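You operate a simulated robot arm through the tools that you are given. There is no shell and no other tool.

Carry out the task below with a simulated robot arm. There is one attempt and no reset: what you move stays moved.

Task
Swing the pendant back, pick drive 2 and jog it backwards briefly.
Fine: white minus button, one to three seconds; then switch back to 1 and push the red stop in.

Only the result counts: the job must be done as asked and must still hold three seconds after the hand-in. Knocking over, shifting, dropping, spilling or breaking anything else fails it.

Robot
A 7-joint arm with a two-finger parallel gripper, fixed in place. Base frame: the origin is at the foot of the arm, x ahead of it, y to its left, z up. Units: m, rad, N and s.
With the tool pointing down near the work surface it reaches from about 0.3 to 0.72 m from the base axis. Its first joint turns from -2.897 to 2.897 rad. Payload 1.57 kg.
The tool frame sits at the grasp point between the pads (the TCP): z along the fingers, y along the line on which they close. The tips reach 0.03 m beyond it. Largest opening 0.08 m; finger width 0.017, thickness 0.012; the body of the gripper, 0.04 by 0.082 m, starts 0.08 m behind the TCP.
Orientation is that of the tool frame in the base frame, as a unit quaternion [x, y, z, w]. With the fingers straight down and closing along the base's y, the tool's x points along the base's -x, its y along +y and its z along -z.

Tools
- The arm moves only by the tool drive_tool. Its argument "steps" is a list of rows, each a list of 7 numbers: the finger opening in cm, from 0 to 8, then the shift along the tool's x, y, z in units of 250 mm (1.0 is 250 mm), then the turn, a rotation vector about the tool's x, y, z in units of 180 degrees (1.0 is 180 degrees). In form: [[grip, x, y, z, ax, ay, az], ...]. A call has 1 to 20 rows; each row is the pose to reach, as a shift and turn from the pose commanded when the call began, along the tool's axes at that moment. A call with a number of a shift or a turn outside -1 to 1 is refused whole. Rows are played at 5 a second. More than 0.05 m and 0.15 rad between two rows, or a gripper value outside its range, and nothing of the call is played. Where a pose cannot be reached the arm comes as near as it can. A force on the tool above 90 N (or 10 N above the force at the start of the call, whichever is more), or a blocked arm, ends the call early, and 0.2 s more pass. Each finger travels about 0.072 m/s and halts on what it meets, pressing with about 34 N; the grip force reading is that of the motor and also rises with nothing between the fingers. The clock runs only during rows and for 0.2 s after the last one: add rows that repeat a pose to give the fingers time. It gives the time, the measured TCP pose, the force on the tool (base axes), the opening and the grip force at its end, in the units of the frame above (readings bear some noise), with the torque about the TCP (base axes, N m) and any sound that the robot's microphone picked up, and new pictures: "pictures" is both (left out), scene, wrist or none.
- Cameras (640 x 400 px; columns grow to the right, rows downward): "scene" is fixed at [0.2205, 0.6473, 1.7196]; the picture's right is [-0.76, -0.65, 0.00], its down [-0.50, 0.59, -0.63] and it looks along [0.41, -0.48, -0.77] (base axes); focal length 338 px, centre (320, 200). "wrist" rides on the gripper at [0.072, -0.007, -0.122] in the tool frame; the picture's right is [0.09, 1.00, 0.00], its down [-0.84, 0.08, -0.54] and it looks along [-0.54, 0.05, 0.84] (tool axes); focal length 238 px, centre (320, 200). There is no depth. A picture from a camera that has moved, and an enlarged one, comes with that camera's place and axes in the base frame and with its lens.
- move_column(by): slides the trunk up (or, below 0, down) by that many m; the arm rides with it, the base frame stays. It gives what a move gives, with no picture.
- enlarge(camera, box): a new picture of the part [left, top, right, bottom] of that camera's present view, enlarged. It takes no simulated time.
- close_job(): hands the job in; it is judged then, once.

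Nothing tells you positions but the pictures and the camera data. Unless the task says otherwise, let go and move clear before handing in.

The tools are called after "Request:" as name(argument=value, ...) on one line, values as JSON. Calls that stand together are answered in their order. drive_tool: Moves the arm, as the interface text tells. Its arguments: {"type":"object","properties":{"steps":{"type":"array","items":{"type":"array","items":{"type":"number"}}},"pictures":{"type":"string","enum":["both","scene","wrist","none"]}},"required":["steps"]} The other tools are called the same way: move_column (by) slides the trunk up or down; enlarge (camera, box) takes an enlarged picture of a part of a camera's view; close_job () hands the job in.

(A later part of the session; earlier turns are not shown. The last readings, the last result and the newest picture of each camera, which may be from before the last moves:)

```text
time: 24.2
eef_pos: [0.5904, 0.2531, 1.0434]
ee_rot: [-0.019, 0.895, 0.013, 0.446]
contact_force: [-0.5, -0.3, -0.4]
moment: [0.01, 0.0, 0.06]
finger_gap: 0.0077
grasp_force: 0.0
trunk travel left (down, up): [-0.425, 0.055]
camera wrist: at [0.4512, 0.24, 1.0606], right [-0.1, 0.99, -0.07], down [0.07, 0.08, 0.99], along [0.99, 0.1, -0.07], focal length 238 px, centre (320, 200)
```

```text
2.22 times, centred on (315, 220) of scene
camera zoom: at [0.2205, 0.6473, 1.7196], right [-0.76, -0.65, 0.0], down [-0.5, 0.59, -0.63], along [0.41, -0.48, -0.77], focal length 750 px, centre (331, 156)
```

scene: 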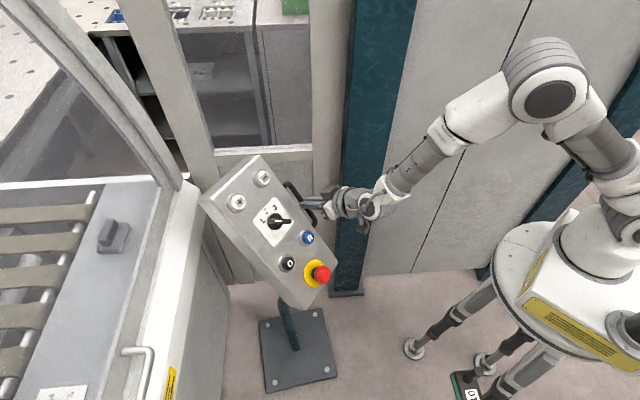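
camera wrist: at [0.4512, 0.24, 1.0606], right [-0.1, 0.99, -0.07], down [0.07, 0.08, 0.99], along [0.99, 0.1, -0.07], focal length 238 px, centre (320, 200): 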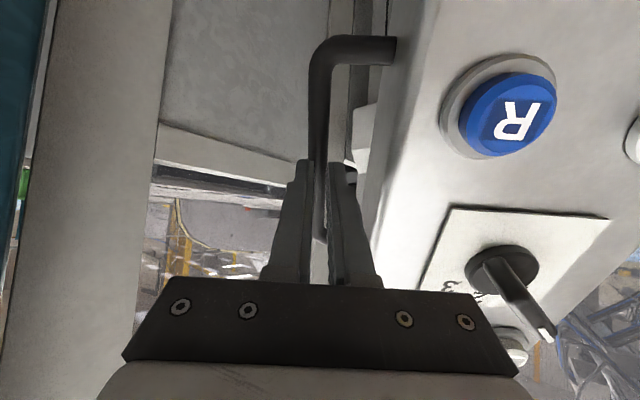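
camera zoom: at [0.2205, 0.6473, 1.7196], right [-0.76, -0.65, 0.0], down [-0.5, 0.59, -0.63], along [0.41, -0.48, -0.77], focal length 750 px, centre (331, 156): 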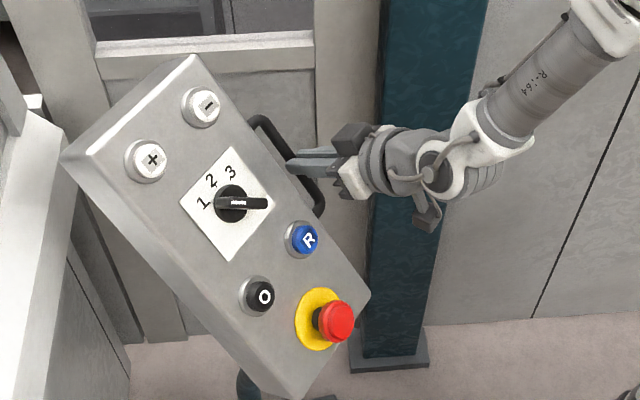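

The bar slipped free of the notch and the pendant coasted somewhat further than the tool. It now faces roughly −x. I'll wait a moment and check whether it's at rest.

Request:
drive_tool(steps=[[0.8, 0, 0, 0, 0, 0, 0], [0.8, 0, 0, 0, 0, 0, 0], [0.8, 0, 0, 0, 0, 0, 0]])

Request:
enlarge(camera="scene", box=[200, 130, 430, 310])

Request:
enlarge(camera="wrist", box=[200, 0, 480, 180])

```text
time: 25.0
eef_pos: [0.5899, 0.2499, 1.0426]
ee_rot: [-0.019, 0.896, 0.012, 0.444]
contact_force: [-0.9, 2.6, 1.8]
moment: [0.0, -0.07, 0.04]
finger_gap: 0.0093
grasp_force: 1.1
trunk travel left (down, up): [-0.425, 0.055]
camera wrist: at [0.4506, 0.2389, 1.0592], right [-0.1, 0.99, -0.07], down [0.07, 0.08, 0.99], along [0.99, 0.09, -0.08], focal length 238 px, centre (320, 200)
```

scene: 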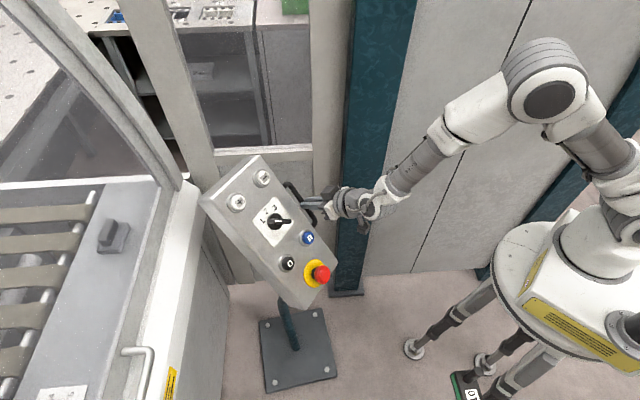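
wrist: 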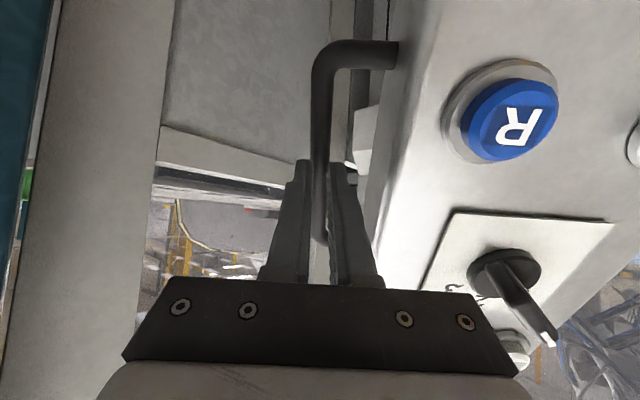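

```text
2.22 times, centred on (315, 220) of scene
camera zoom: at [0.2205, 0.6473, 1.7196], right [-0.76, -0.65, 0.0], down [-0.5, 0.59, -0.63], along [0.41, -0.48, -0.77], focal length 750 px, centre (331, 156)
```

zoom: 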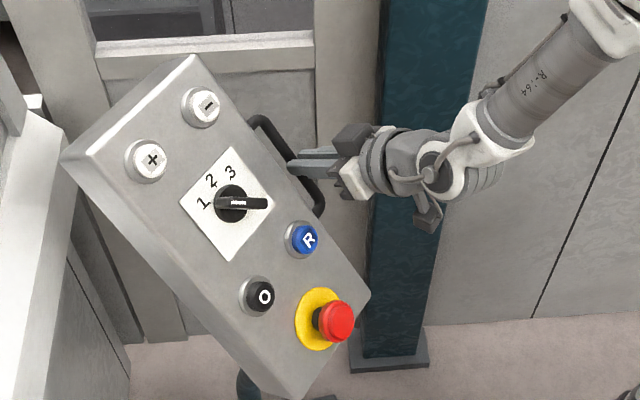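

```text
2.22 times, centred on (340, 90) of wrist
camera zoom: at [0.4506, 0.2389, 1.0592], right [-0.1, 0.99, -0.07], down [0.07, 0.08, 0.99], along [0.99, 0.09, -0.08], focal length 530 px, centre (276, 444)
```

zoom: 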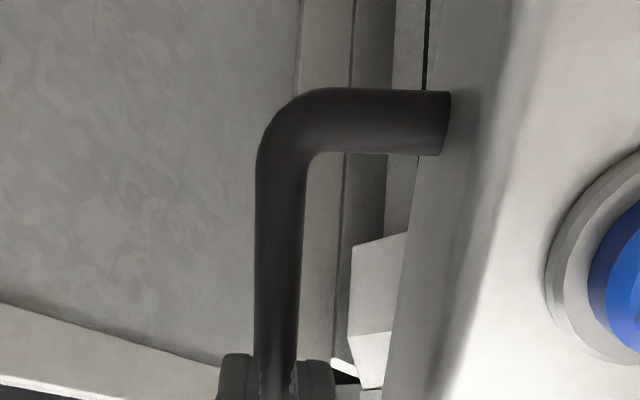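

Request:
drive_tool(steps=[[0.8, -0.014, 0.02, 0.018, -0.0132, 0, -0.0101], [0.8, -0.028, 0.041, 0.037, -0.0264, 0, -0.0203], [0.8, -0.043, 0.062, 0.055, -0.0397, 0, -0.0304], [0.8, -0.057, 0.082, 0.074, -0.0529, 0, -0.0406], [0.8, -0.071, 0.103, 0.092, -0.0661, 0, -0.0507], [0.8, -0.071, 0.103, 0.092, -0.0661, 0, -0.0507]])

Request:
enlarge(camera="scene", box=[200, 130, 430, 310])

Request:
enlarge(camera="wrist", box=[200, 0, 480, 180])

```text
time: 26.4
eef_pos: [0.617, 0.2769, 1.0415]
ee_rot: [-0.138, 0.885, 0.07, 0.44]
contact_force: [-0.8, 0.7, -0.5]
moment: [0.01, -0.01, 0.02]
finger_gap: 0.009
grasp_force: 0.0
trunk travel left (down, up): [-0.425, 0.055]
camera wrist: at [0.4869, 0.2297, 1.0592], right [-0.35, 0.93, -0.07], down [0.05, 0.09, 0.99], along [0.93, 0.35, -0.08], focal length 238 px, centre (320, 200)
```

scene: 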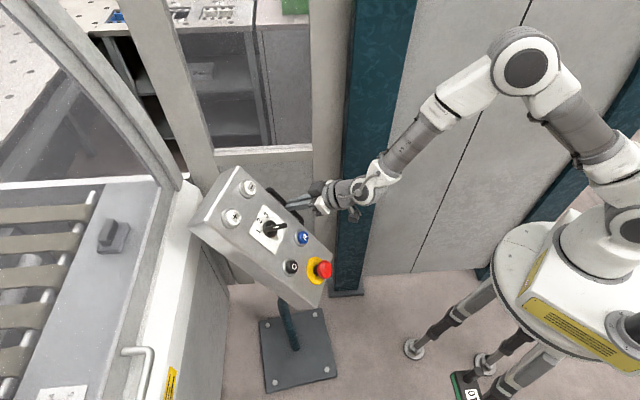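
wrist: 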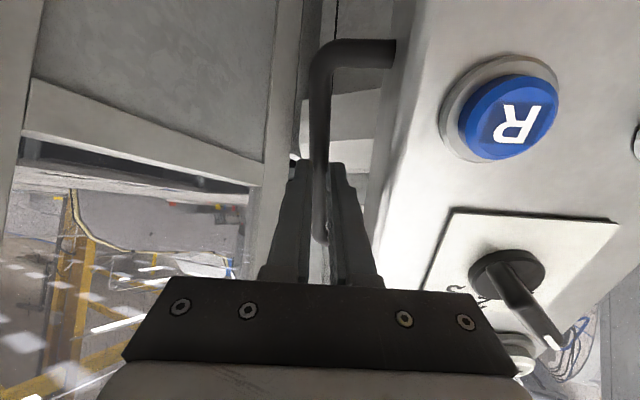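

```text
2.22 times, centred on (315, 220) of scene
camera zoom: at [0.2205, 0.6473, 1.7196], right [-0.76, -0.65, 0.0], down [-0.5, 0.59, -0.63], along [0.41, -0.48, -0.77], focal length 750 px, centre (331, 156)
```

zoom: 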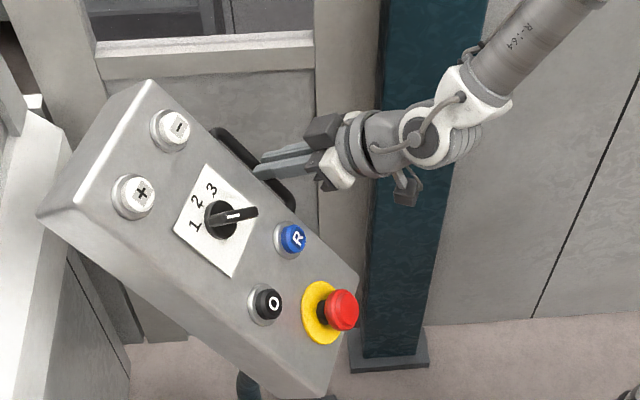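

```text
2.22 times, centred on (340, 90) of wrist
camera zoom: at [0.4869, 0.2297, 1.0592], right [-0.35, 0.93, -0.07], down [0.05, 0.09, 0.99], along [0.93, 0.35, -0.08], focal length 530 px, centre (276, 444)
```

zoom: 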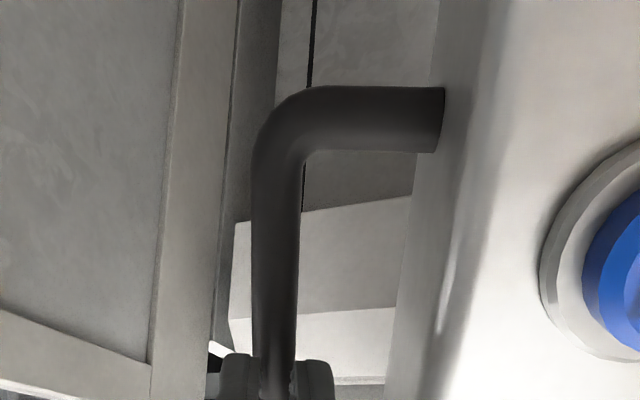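

Request:
drive_tool(steps=[[0.8, -0.011, 0.018, 0.015, -0.011, 0, -0.0085], [0.8, -0.022, 0.036, 0.03, -0.022, 0, -0.0169], [0.8, -0.034, 0.054, 0.044, -0.0331, 0, -0.0254], [0.8, -0.045, 0.071, 0.059, -0.0441, 0, -0.0338], [0.8, -0.045, 0.071, 0.059, -0.0441, 0, -0.0338]])

Request:
enlarge(camera="scene", box=[200, 130, 430, 310])

Request:
enlarge(camera="wrist", box=[200, 0, 480, 180])

```text
time: 27.6
eef_pos: [0.6349, 0.2971, 1.042]
ee_rot: [-0.21, 0.87, 0.104, 0.434]
contact_force: [12.1, -12.0, -0.1]
moment: [-0.22, -0.31, -0.22]
finger_gap: 0.022
grasp_force: 7.6
trunk travel left (down, up): [-0.425, 0.055]
camera wrist: at [0.5138, 0.2276, 1.0585], right [-0.5, 0.86, -0.08], down [0.03, 0.1, 0.99], along [0.86, 0.5, -0.07], focal length 238 px, centre (320, 200)
```

scene: 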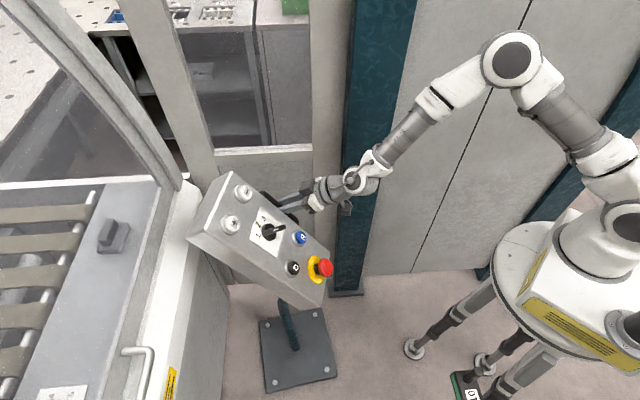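
wrist: 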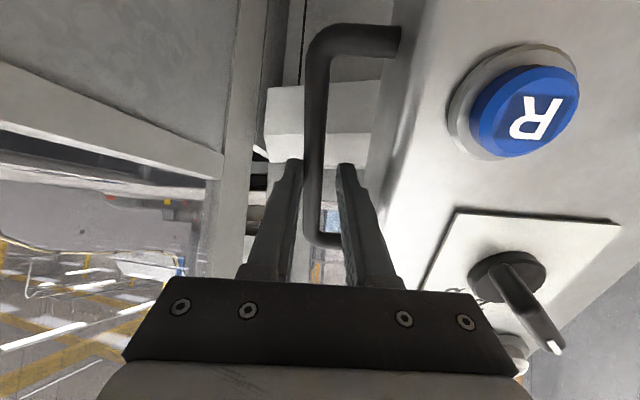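

```text
2.22 times, centred on (315, 220) of scene
camera zoom: at [0.2205, 0.6473, 1.7196], right [-0.76, -0.65, 0.0], down [-0.5, 0.59, -0.63], along [0.41, -0.48, -0.77], focal length 750 px, centre (331, 156)
```

zoom: 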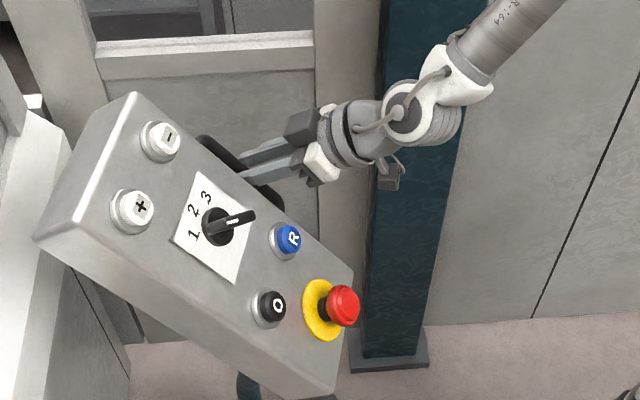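

```text
2.22 times, centred on (340, 90) of wrist
camera zoom: at [0.5138, 0.2276, 1.0585], right [-0.5, 0.86, -0.08], down [0.03, 0.1, 0.99], along [0.86, 0.5, -0.07], focal length 530 px, centre (276, 444)
```

zoom: 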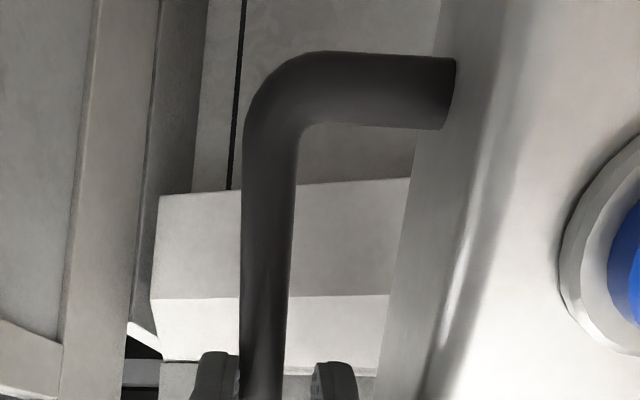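

Request:
drive_tool(steps=[[0.8, 0, 0, 0, 0, 0, 0], [0.8, 0, 0, 0, 0, 0, 0], [0.8, 0, 0, 0, 0, 0, 0]], pictures="wrist")

Request:
enlarge(camera="scene", box=[200, 130, 430, 310])

```text
time: 28.4
eef_pos: [0.6335, 0.2973, 1.0432]
ee_rot: [-0.212, 0.87, 0.105, 0.433]
contact_force: [15.4, -13.3, 1.8]
moment: [-0.34, -0.41, -0.19]
finger_gap: 0.0251
grasp_force: 9.8
trunk travel left (down, up): [-0.425, 0.055]
camera wrist: at [0.5126, 0.2284, 1.0588], right [-0.51, 0.86, -0.07], down [0.03, 0.1, 0.99], along [0.86, 0.5, -0.08], focal length 238 px, centre (320, 200)
```

wrist: 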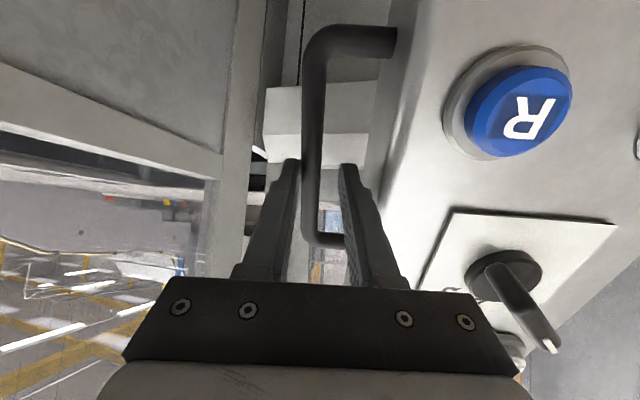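

```text
2.22 times, centred on (315, 220) of scene
camera zoom: at [0.2205, 0.6473, 1.7196], right [-0.76, -0.65, 0.0], down [-0.5, 0.59, -0.63], along [0.41, -0.48, -0.77], focal length 750 px, centre (331, 156)
```

zoom: 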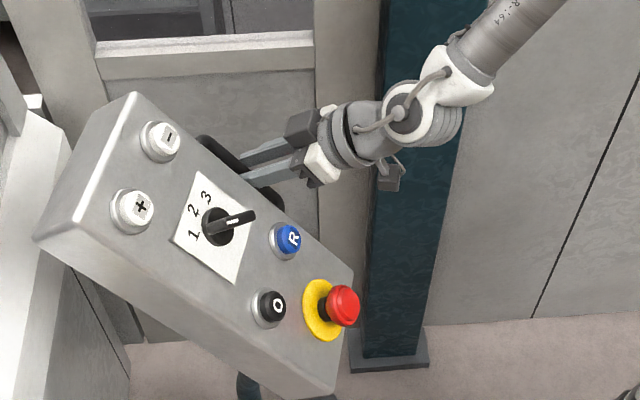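

The bar is pressing sideways on one finger because my arc drifted inward. I'll shift sideways to relieve it, then check whether the pendant is at its end stop.

Request:
drive_tool(steps=[[0.8, 0, -0.02, 0, 0, 0, 0], [0.8, 0, -0.04, 0, 0, 0, 0], [0.8, 0, -0.04, 0, 0, 0, 0], [0.8, 0, -0.04, 0, 0, 0, 0]], pictures="wrist")

Request:
enlarge(camera="scene", box=[200, 130, 430, 310])

```text
time: 29.4
eef_pos: [0.6342, 0.2912, 1.0419]
ee_rot: [-0.214, 0.87, 0.108, 0.431]
contact_force: [2.0, -3.7, -0.7]
moment: [-0.27, -0.2, 0.17]
finger_gap: 0.0144
grasp_force: 27.3
trunk travel left (down, up): [-0.425, 0.055]
camera wrist: at [0.5144, 0.222, 1.0586], right [-0.51, 0.86, -0.07], down [0.03, 0.1, 0.99], along [0.86, 0.51, -0.08], focal length 238 px, centre (320, 200)
```

wrist: 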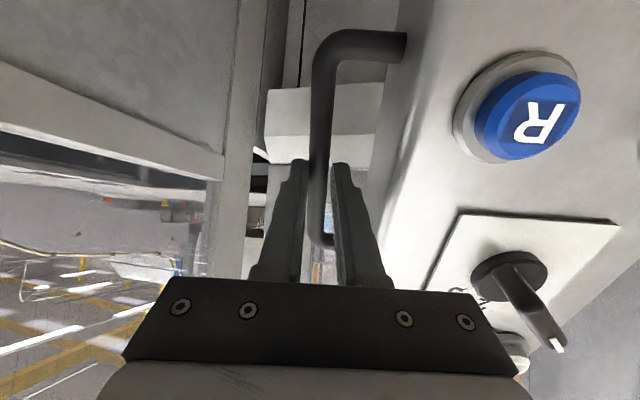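

```text
2.22 times, centred on (315, 220) of scene
camera zoom: at [0.2205, 0.6473, 1.7196], right [-0.76, -0.65, 0.0], down [-0.5, 0.59, -0.63], along [0.41, -0.48, -0.77], focal length 750 px, centre (331, 156)
```

zoom: 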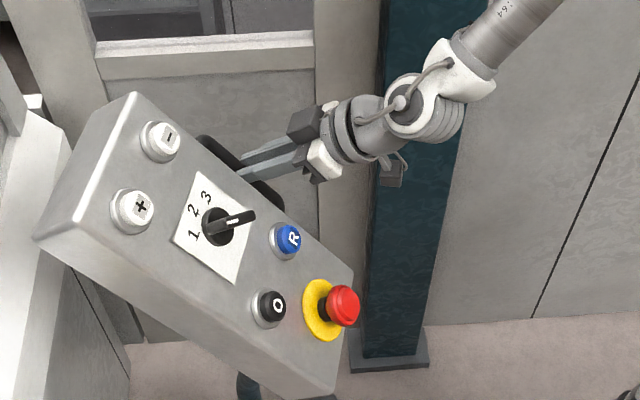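

The bar is now firmly gripped (14 mm gap). I'll try 6° more to see whether it's free or against a stop.

Request:
drive_tool(steps=[[0.8, -0.01, 0.011, 0.013, -0.0088, 0, -0.0068], [0.8, -0.02, 0.022, 0.026, -0.0176, 0, -0.0135], [0.8, -0.03, 0.033, 0.039, -0.0264, 0, -0.0203], [0.8, -0.03, 0.033, 0.039, -0.0264, 0, -0.0203]], pictures="wrist")

Request:
enlarge(camera="scene", box=[200, 130, 430, 310])

```text
time: 30.4
eef_pos: [0.6461, 0.2967, 1.0424]
ee_rot: [-0.254, 0.858, 0.125, 0.428]
contact_force: [-0.4, -30.8, -0.7]
moment: [0.02, 0.16, -0.69]
finger_gap: 0.014
grasp_force: 30.7
trunk travel left (down, up): [-0.425, 0.055]
camera wrist: at [0.5321, 0.2158, 1.0578], right [-0.59, 0.81, -0.08], down [0.02, 0.11, 0.99], along [0.81, 0.58, -0.08], focal length 238 px, centre (320, 200)
```

wrist: 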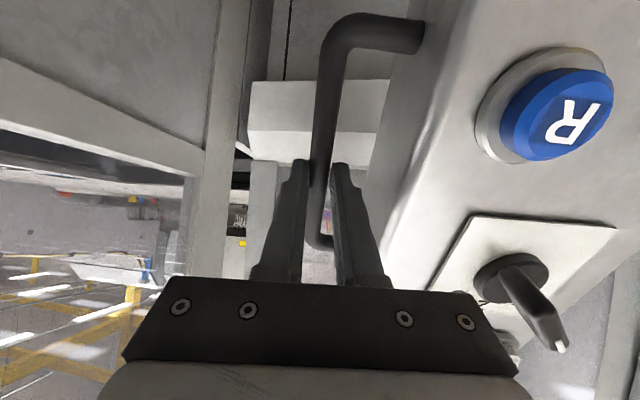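

```text
2.22 times, centred on (315, 220) of scene
camera zoom: at [0.2205, 0.6473, 1.7196], right [-0.76, -0.65, 0.0], down [-0.5, 0.59, -0.63], along [0.41, -0.48, -0.77], focal length 750 px, centre (331, 156)
```

zoom: 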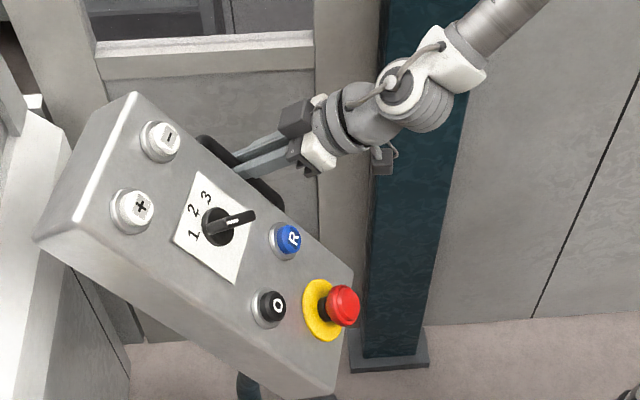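

The panel didn't move and the reaction rose to about 31 N, so it's at its end stop, facing the robot at azimuth ~212°. I'll relax, open and back straight out.

Request:
drive_tool(steps=[[0.8, 0.01, -0.02, -0.02, 0, 0, 0], [2.0, 0.01, -0.02, -0.02, 0, 0, 0], [2.8, 0.01, -0.02, -0.02, 0, 0, 0], [2.8, 0.01, -0.02, -0.1, 0, 0, 0], [2.8, 0.01, -0.02, -0.2, 0, 0, 0], [2.8, 0.01, -0.02, -0.3, 0, 0, 0], [2.8, 0.01, -0.02, -0.4, 0, 0, 0], [2.8, 0.01, -0.02, -0.5, 0, 0, 0], [2.8, 0.01, -0.02, -0.5, 0, 0, 0]])

Request:
enlarge(camera="scene", box=[200, 130, 430, 310])

Request:
enlarge(camera="wrist", box=[260, 0, 620, 240])

```text
time: 32.4
eef_pos: [0.5617, 0.2438, 1.1166]
ee_rot: [-0.258, 0.858, 0.128, 0.426]
contact_force: [-0.3, 0.7, -0.9]
moment: [0.03, -0.02, -0.03]
finger_gap: 0.0281
grasp_force: 0.0
trunk travel left (down, up): [-0.425, 0.055]
camera wrist: at [0.4486, 0.1617, 1.1337], right [-0.6, 0.8, -0.07], down [0.02, 0.11, 0.99], along [0.8, 0.59, -0.08], focal length 238 px, centre (320, 200)
```

scene: 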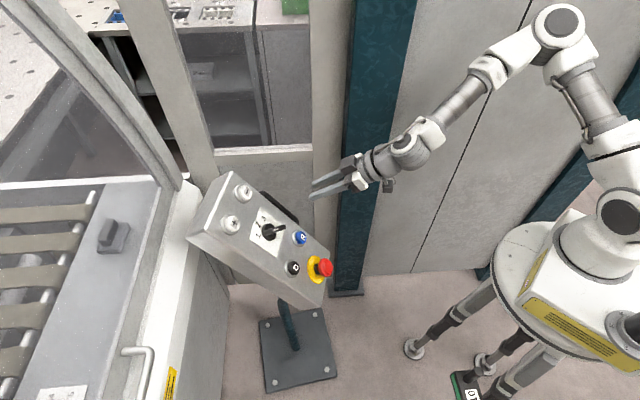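
wrist: 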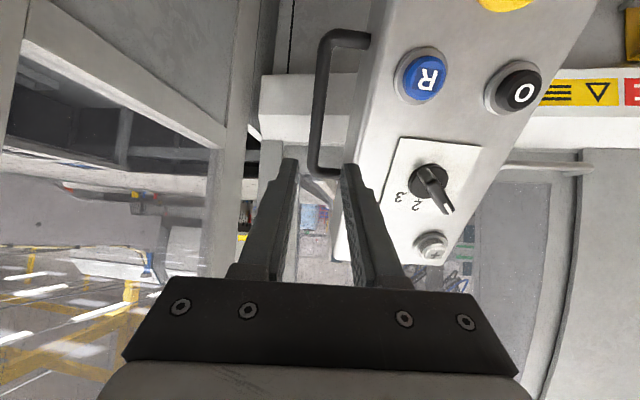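

```text
2.22 times, centred on (315, 220) of scene
camera zoom: at [0.2205, 0.6473, 1.7196], right [-0.76, -0.65, 0.0], down [-0.5, 0.59, -0.63], along [0.41, -0.48, -0.77], focal length 750 px, centre (331, 156)
```

zoom: 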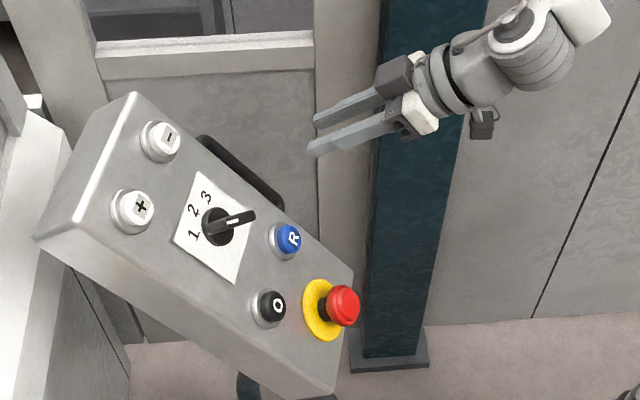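

```text
1.67 times, centred on (440, 120) of wrist
camera zoom: at [0.4486, 0.1617, 1.1337], right [-0.6, 0.8, -0.07], down [0.02, 0.11, 0.99], along [0.8, 0.59, -0.08], focal length 397 px, centre (120, 333)
```

zoom: 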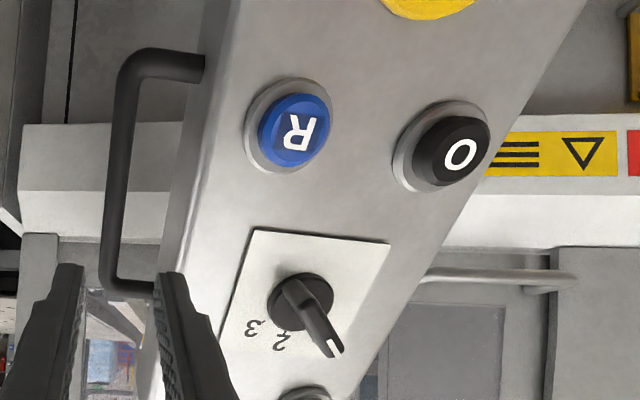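

The pendant stays put, facing the robot. The selector is at about (0.582, 0.398, 1.089). I'll move to a viewing position squarely in front of it.

Request:
drive_tool(steps=[[2.8, -0.02, 0.04, -0.1, 0.0009, 0, 0.0007], [2.8, -0.045, 0.12, -0.2, 0.0018, 0, 0.0014], [2.8, -0.075, 0.22, -0.217, 0.0027, 0, 0.0021], [2.8, -0.105, 0.32, -0.217, 0.0036, 0, 0.0027], [2.8, -0.13, 0.4, -0.217, 0.0044, 0, 0.0034], [2.8, -0.155, 0.477, -0.217, 0.0044, 0, 0.0034], [2.8, -0.155, 0.477, -0.217, 0.0044, 0, 0.0034]])

Request:
enlarge(camera="wrist", box=[220, 0, 440, 180])

```text
time: 34.0
eef_pos: [0.4789, 0.3319, 1.1819]
ee_rot: [-0.25, 0.86, 0.124, 0.427]
contact_force: [-0.9, -0.4, -0.3]
moment: [0.01, 0.02, -0.01]
finger_gap: 0.0281
grasp_force: 0.0
trunk travel left (down, up): [-0.425, 0.055]
camera wrist: at [0.364, 0.2518, 1.1981], right [-0.58, 0.81, -0.07], down [0.02, 0.11, 0.99], along [0.81, 0.58, -0.08], focal length 238 px, centre (320, 200)
```

scene: 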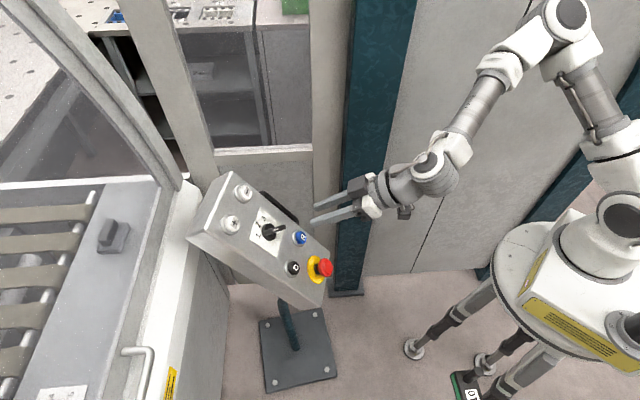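
wrist: 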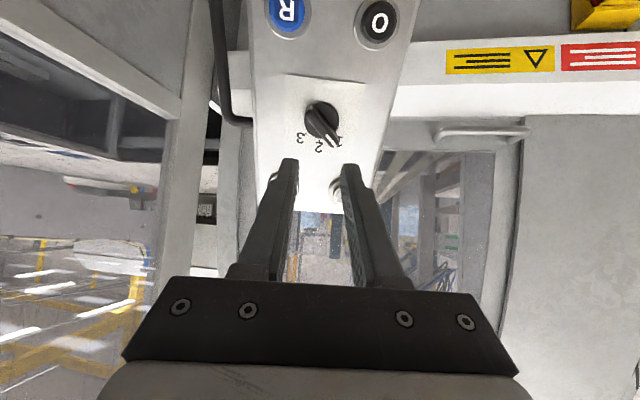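

```text
2.22 times, centred on (330, 90) of wrist
camera zoom: at [0.364, 0.2518, 1.1981], right [-0.58, 0.81, -0.07], down [0.02, 0.11, 0.99], along [0.81, 0.58, -0.08], focal length 530 px, centre (298, 444)
```

zoom: 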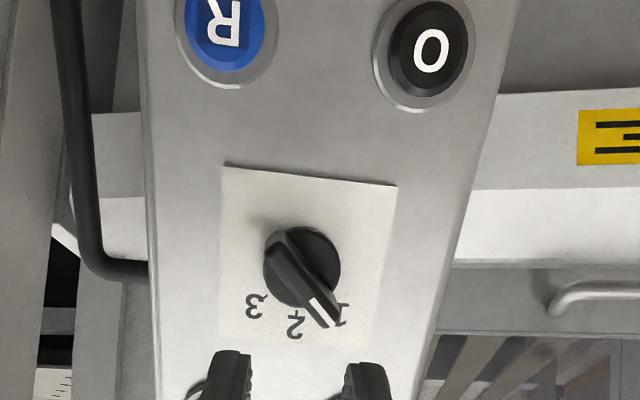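

Request:
enlarge(camera="wrist", box=[290, 90, 370, 150])

Request:
enlarge(camera="scene", box=[230, 190, 310, 250])

```text
6.67 times, centred on (330, 120) of wrist
camera zoom: at [0.364, 0.2518, 1.1981], right [-0.58, 0.81, -0.07], down [0.02, 0.11, 0.99], along [0.81, 0.58, -0.08], focal length 1589 px, centre (253, 733)
```

zoom: 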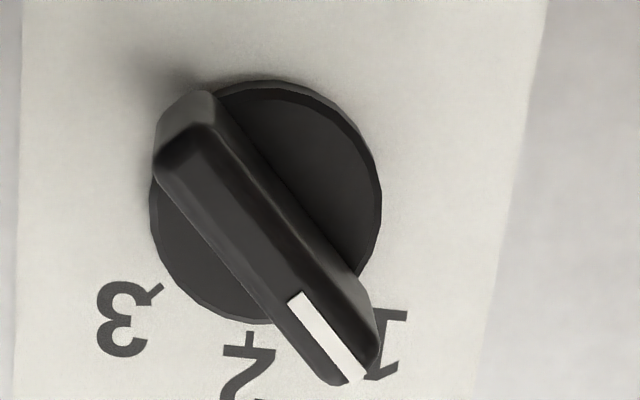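

```text
6.67 times, centred on (270, 220) of scene
camera zoom: at [0.2205, 0.6473, 1.7196], right [-0.76, -0.65, 0.0], down [-0.5, 0.59, -0.63], along [0.41, -0.48, -0.77], focal length 2250 px, centre (653, 67)
```

zoom: 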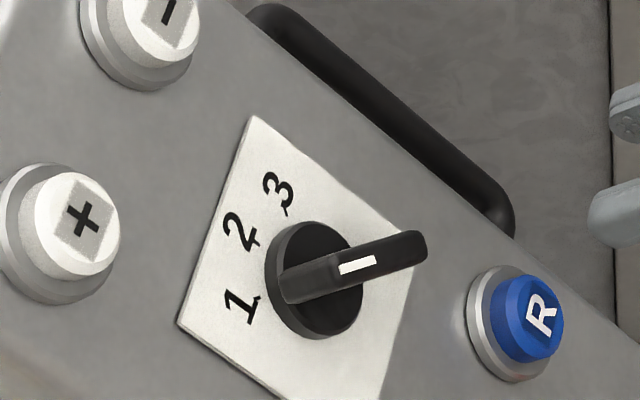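

The knob's bar points to 1, and the 2 and 3 marks are spaced at 45°, with the tool axis already on the knob axis. I'll roll the tool −45° so the fingers straddle the bar, and approach partway.

Request:
drive_tool(steps=[[4, 0.001, 0.001, 0, 0, 0, -0.042], [4, 0.003, 0.002, 0, 0, 0, -0.084], [4, 0.006, 0.005, 0.02, 0, 0, -0.126], [4, 0.006, 0.005, 0.08, 0, 0, -0.168], [4, 0.006, 0.005, 0.16, 0, 0, -0.21], [4, 0.006, 0.005, 0.26, 0, 0, -0.25], [4, 0.006, 0.005, 0.26, 0, 0, -0.25]])

Request:
enlarge(camera="wrist", box=[220, 60, 440, 240])

Request:
enlarge(camera="scene", box=[210, 170, 370, 290])

```text
time: 35.6
eef_pos: [0.5202, 0.3616, 1.1398]
ee_rot: [-0.561, 0.698, -0.049, 0.442]
contact_force: [-0.3, 0.3, -0.2]
moment: [-0.03, 0.02, -0.01]
finger_gap: 0.04
grasp_force: 0.1
trunk travel left (down, up): [-0.425, 0.055]
camera wrist: at [0.4458, 0.2482, 1.177], right [-0.73, 0.29, -0.61], down [-0.44, 0.49, 0.75], along [0.52, 0.82, -0.23], focal length 238 px, centre (320, 200)
```

scene: 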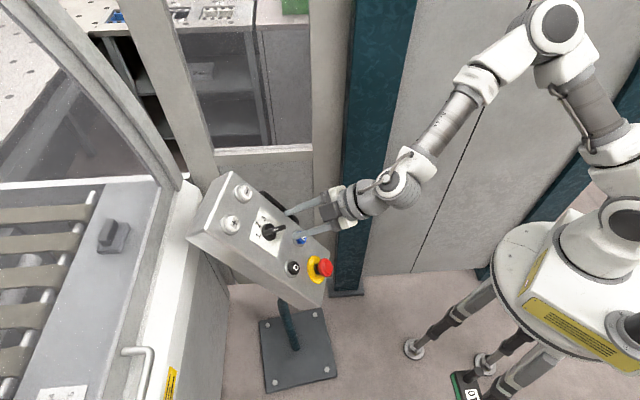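
wrist: 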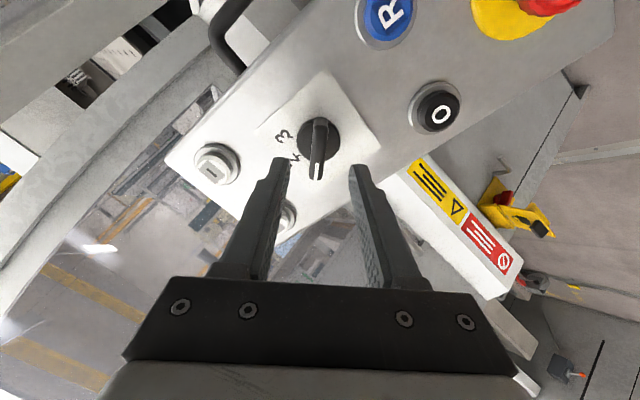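

```text
2.22 times, centred on (330, 150) of wrist
camera zoom: at [0.4458, 0.2482, 1.177], right [-0.73, 0.29, -0.61], down [-0.44, 0.49, 0.75], along [0.52, 0.82, -0.23], focal length 530 px, centre (298, 311)
```

zoom: 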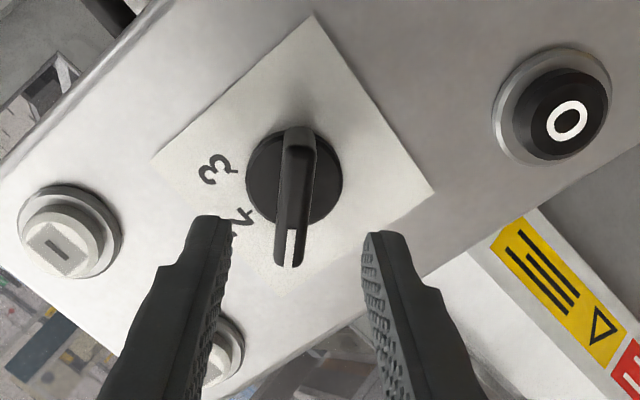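

```text
3.33 times, centred on (290, 230) of scene
camera zoom: at [0.2205, 0.6473, 1.7196], right [-0.76, -0.65, 0.0], down [-0.5, 0.59, -0.63], along [0.41, -0.48, -0.77], focal length 1125 px, centre (420, 100)
```

zoom: 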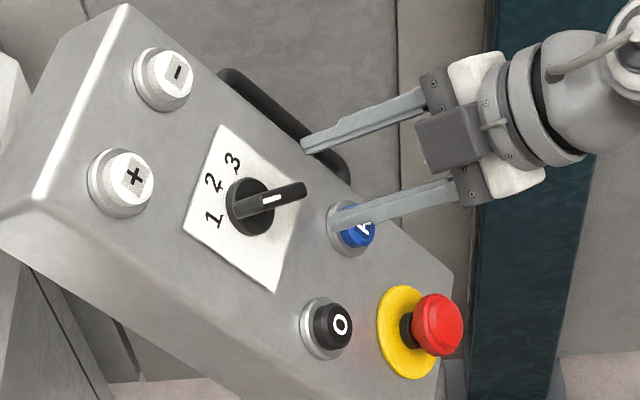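

Request:
drive_tool(steps=[[3.5, 0, -0.004, 0.04, 0, 0, 0], [3, 0, -0.004, 0.08, 0, 0, 0], [3, 0, -0.004, 0.12, 0, 0, 0], [3, 0, -0.004, 0.16, 0, 0, 0], [3, 0, -0.004, 0.16, 0, 0, 0]])

Request:
enlarge(camera="wrist", box=[220, 60, 440, 240])

Request:
enlarge(camera="scene", box=[210, 170, 370, 290])

```text
time: 36.8
eef_pos: [0.5467, 0.379, 1.1143]
ee_rot: [-0.562, 0.698, -0.048, 0.442]
contact_force: [0.0, -0.8, 0.8]
moment: [-0.01, 0.03, 0.01]
finger_gap: 0.03
grasp_force: 0.0
trunk travel left (down, up): [-0.425, 0.055]
camera wrist: at [0.4731, 0.2656, 1.1523], right [-0.74, 0.29, -0.61], down [-0.44, 0.49, 0.76], along [0.52, 0.82, -0.23], focal length 238 px, centre (320, 200)
```

scene: 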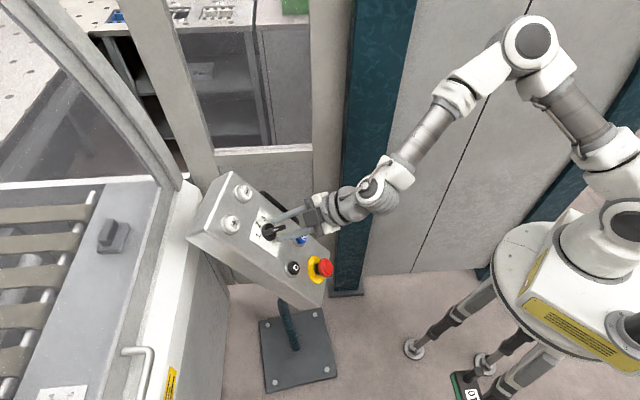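
wrist: 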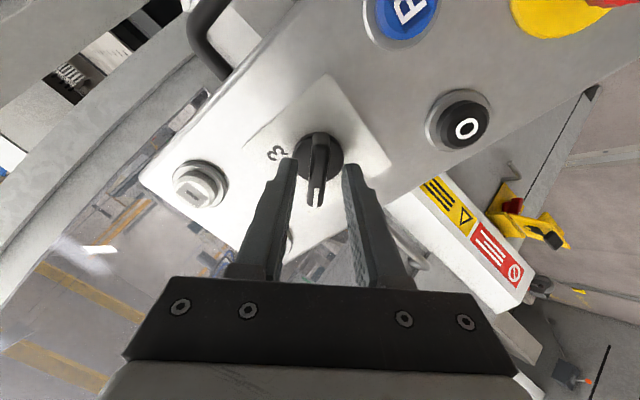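

```text
2.22 times, centred on (330, 150) of wrist
camera zoom: at [0.4731, 0.2656, 1.1523], right [-0.74, 0.29, -0.61], down [-0.44, 0.49, 0.76], along [0.52, 0.82, -0.23], focal length 530 px, centre (298, 311)
```

zoom: 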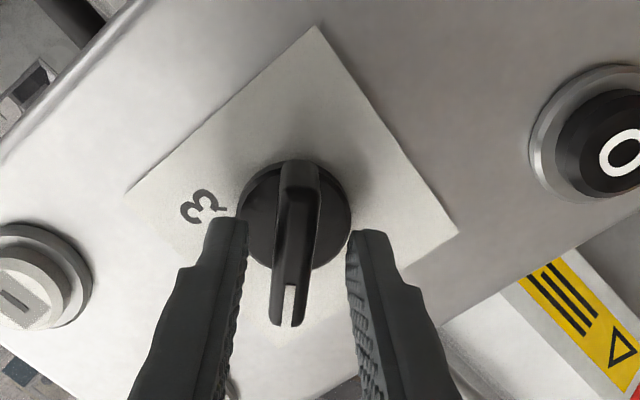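

```text
3.33 times, centred on (290, 230) of scene
camera zoom: at [0.2205, 0.6473, 1.7196], right [-0.76, -0.65, 0.0], down [-0.5, 0.59, -0.63], along [0.41, -0.48, -0.77], focal length 1125 px, centre (420, 100)
```

zoom: 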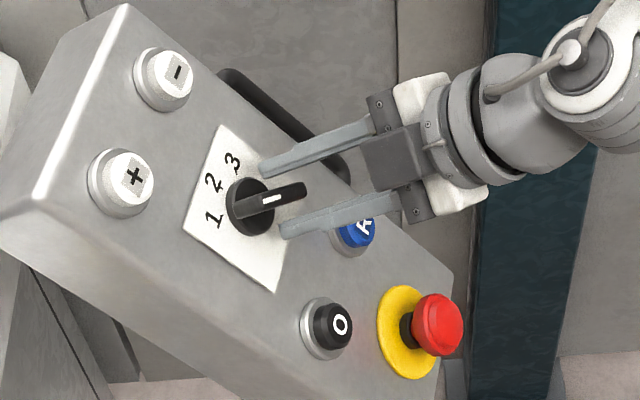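

Request:
drive_tool(steps=[[3, 0, -0.004, 0.025, 0, 0, 0], [3, 0, -0.004, 0.05, 0, 0, 0], [2, 0, -0.004, 0.05, 0, 0, 0], [0.8, 0, -0.004, 0.05, 0, 0, 0], [0.8, 0, -0.004, 0.05, 0, 0, 0], [0.8, 0, -0.004, 0.05, 0, 0, 0]])

Request:
enlarge(camera="wrist", box=[220, 60, 440, 240])

Request:
enlarge(camera="scene", box=[210, 170, 370, 290])

```text
time: 38.2
eef_pos: [0.5573, 0.3826, 1.1073]
ee_rot: [-0.56, 0.699, -0.049, 0.442]
contact_force: [-1.0, 0.7, -0.5]
moment: [0.46, -0.39, -0.44]
finger_gap: 0.0119
grasp_force: 28.9
trunk travel left (down, up): [-0.425, 0.055]
camera wrist: at [0.4824, 0.27, 1.145], right [-0.73, 0.29, -0.61], down [-0.44, 0.49, 0.76], along [0.52, 0.82, -0.23], focal length 238 px, centre (320, 200)
```

scene: 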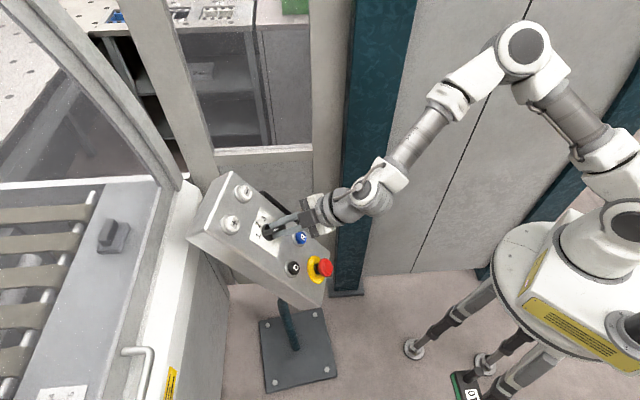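
wrist: 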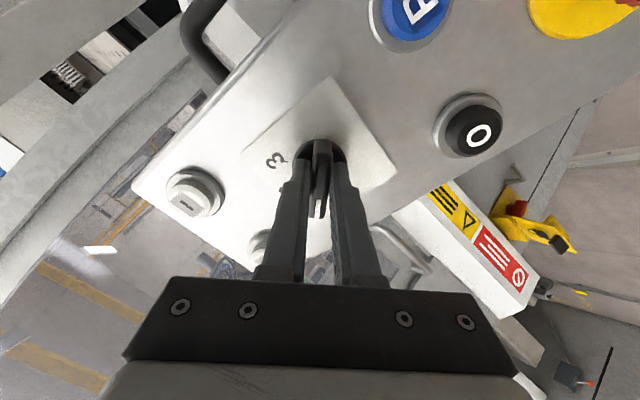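

```text
2.22 times, centred on (330, 150) of wrist
camera zoom: at [0.4824, 0.27, 1.145], right [-0.73, 0.29, -0.61], down [-0.44, 0.49, 0.76], along [0.52, 0.82, -0.23], focal length 530 px, centre (298, 311)
```

zoom: 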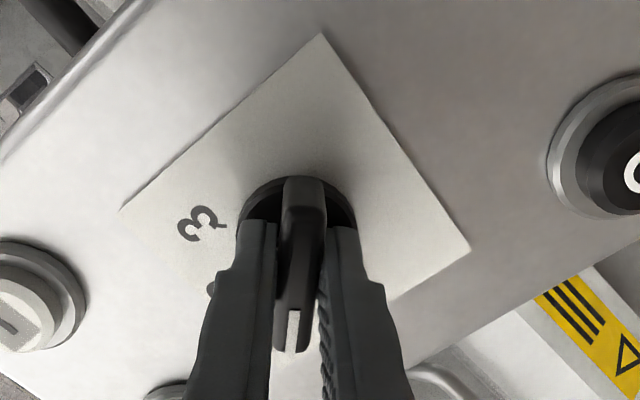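

```text
3.33 times, centred on (290, 230) of scene
camera zoom: at [0.2205, 0.6473, 1.7196], right [-0.76, -0.65, 0.0], down [-0.5, 0.59, -0.63], along [0.41, -0.48, -0.77], focal length 1125 px, centre (420, 100)
```

zoom: 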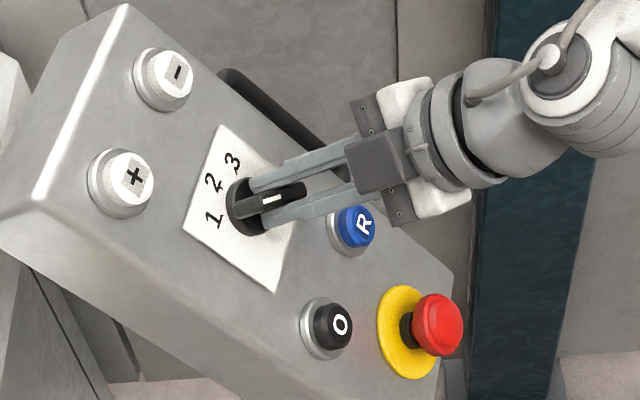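

The bar is gripped (12 mm). Now I'll turn it +45° to position 2.

Request:
drive_tool(steps=[[0.8, 0, 0, 0, 0, 0, 0.042], [0.8, 0, 0, 0, 0, 0, 0.084], [0.8, 0, 0, 0, 0, 0, 0.126], [0.8, 0, 0, 0, 0, 0, 0.168], [0.8, 0, 0, 0, 0, 0, 0.21], [0.8, 0, 0, 0, 0, 0, 0.25], [0.8, 0, 0, 0, 0, 0, 0.25]])

Request:
enlarge(camera="wrist", box=[220, 60, 440, 240])

Request:
enlarge(camera="scene", box=[210, 170, 370, 290])

```text
time: 39.8
eef_pos: [0.5562, 0.385, 1.1079]
ee_rot: [-0.25, 0.86, 0.124, 0.426]
contact_force: [-9.9, 9.1, -13.2]
moment: [-0.22, -0.34, -0.4]
finger_gap: 0.0126
grasp_force: 29.4
trunk travel left (down, up): [-0.425, 0.055]
camera wrist: at [0.4423, 0.3038, 1.1245], right [-0.58, 0.81, -0.07], down [0.02, 0.1, 0.99], along [0.81, 0.58, -0.08], focal length 238 px, centre (320, 200)
```

scene: 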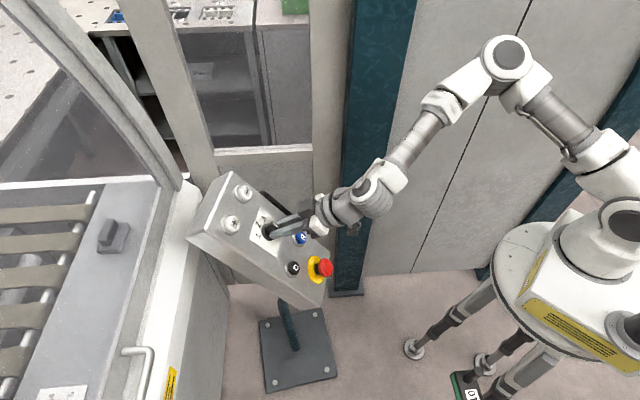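
wrist: 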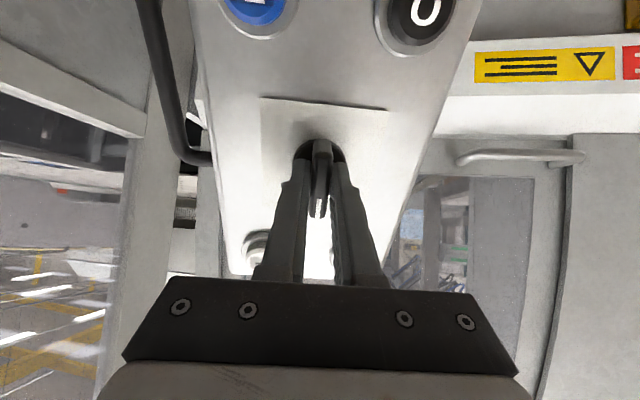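

```text
2.22 times, centred on (330, 150) of wrist
camera zoom: at [0.4423, 0.3038, 1.1245], right [-0.58, 0.81, -0.07], down [0.02, 0.1, 0.99], along [0.81, 0.58, -0.08], focal length 530 px, centre (298, 311)
```

zoom: 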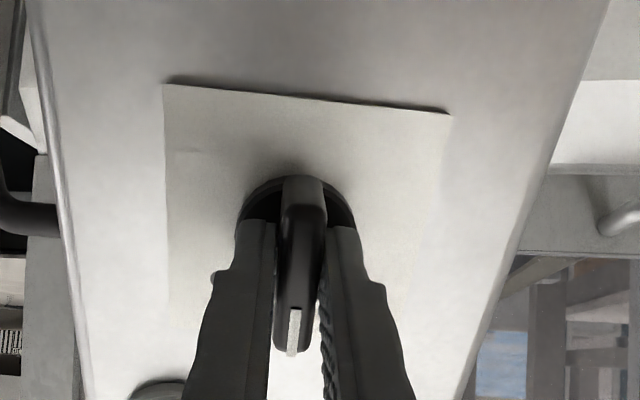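

```text
3.33 times, centred on (290, 230) of scene
camera zoom: at [0.2205, 0.6473, 1.7196], right [-0.76, -0.65, 0.0], down [-0.5, 0.59, -0.63], along [0.41, -0.48, -0.77], focal length 1125 px, centre (420, 100)
```

zoom: 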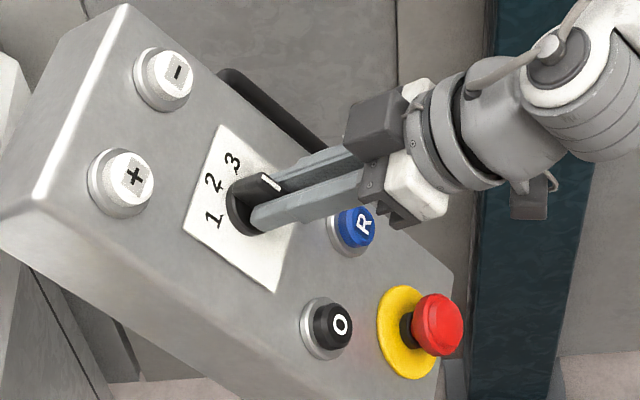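

The knob turned with the tool, so I'll release and back off to check that it reads 2.

Request:
drive_tool(steps=[[2, 0, 0, 0, 0, 0, 0], [3, 0, 0, 0, 0, 0, 0], [3, 0, 0, -0.06, 0, 0, 0], [3, 0, 0, -0.16, 0, 0, 0], [3, 0, 0, -0.28, 0, 0, 0], [3, 0, 0, -0.4, 0, 0, 0], [3, 0, 0, -0.4, 0, 0, 0]])

Request:
enlarge(camera="wrist", box=[220, 0, 440, 180])

Request:
enlarge(camera="scene", box=[210, 170, 370, 290])

```text
time: 41.4
eef_pos: [0.4925, 0.3394, 1.1702]
ee_rot: [-0.25, 0.86, 0.124, 0.427]
contact_force: [-0.9, -0.6, -0.6]
moment: [-0.01, 0.04, -0.02]
finger_gap: 0.0303
grasp_force: 0.1
trunk travel left (down, up): [-0.425, 0.055]
camera wrist: at [0.3789, 0.2587, 1.187], right [-0.58, 0.81, -0.07], down [0.02, 0.1, 0.99], along [0.81, 0.58, -0.08], focal length 238 px, centre (320, 200)
```

scene: 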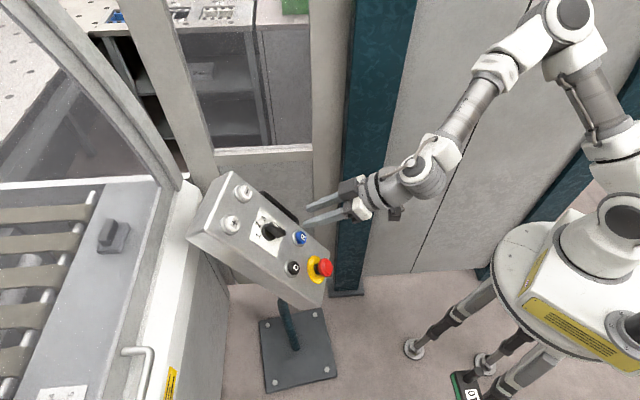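
wrist: 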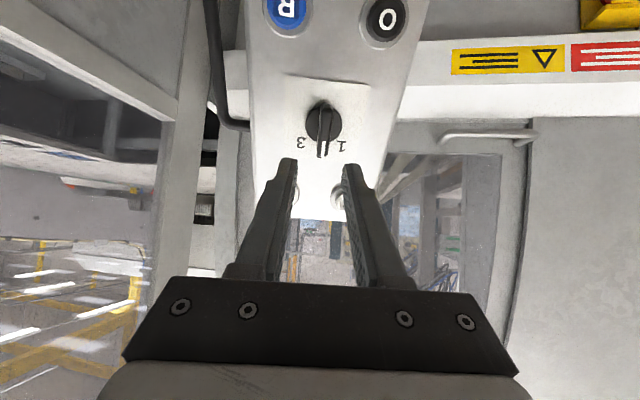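

```text
2.22 times, centred on (330, 90) of wrist
camera zoom: at [0.3789, 0.2587, 1.187], right [-0.58, 0.81, -0.07], down [0.02, 0.1, 0.99], along [0.81, 0.58, -0.08], focal length 530 px, centre (298, 444)
```

zoom: 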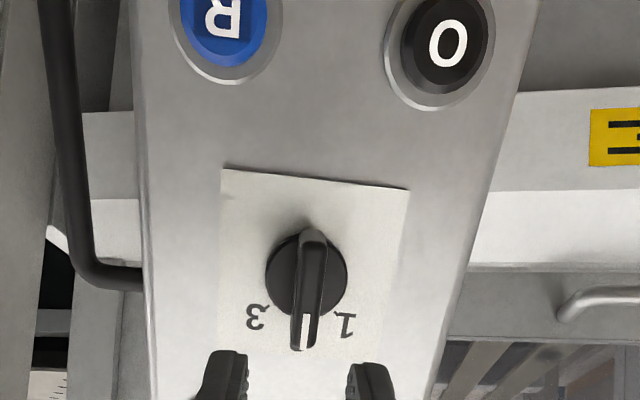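

```text
3.33 times, centred on (290, 230) of scene
camera zoom: at [0.2205, 0.6473, 1.7196], right [-0.76, -0.65, 0.0], down [-0.5, 0.59, -0.63], along [0.41, -0.48, -0.77], focal length 1125 px, centre (420, 100)
```

zoom: 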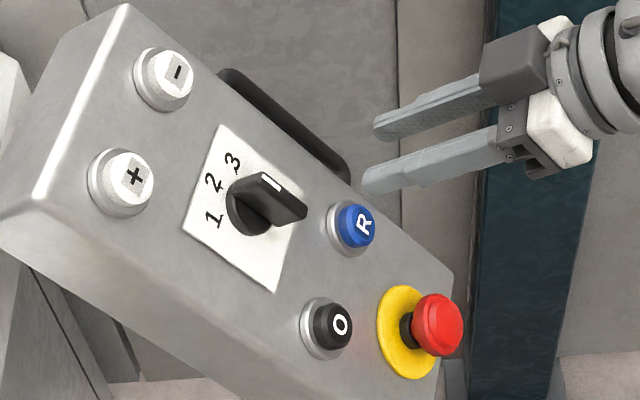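

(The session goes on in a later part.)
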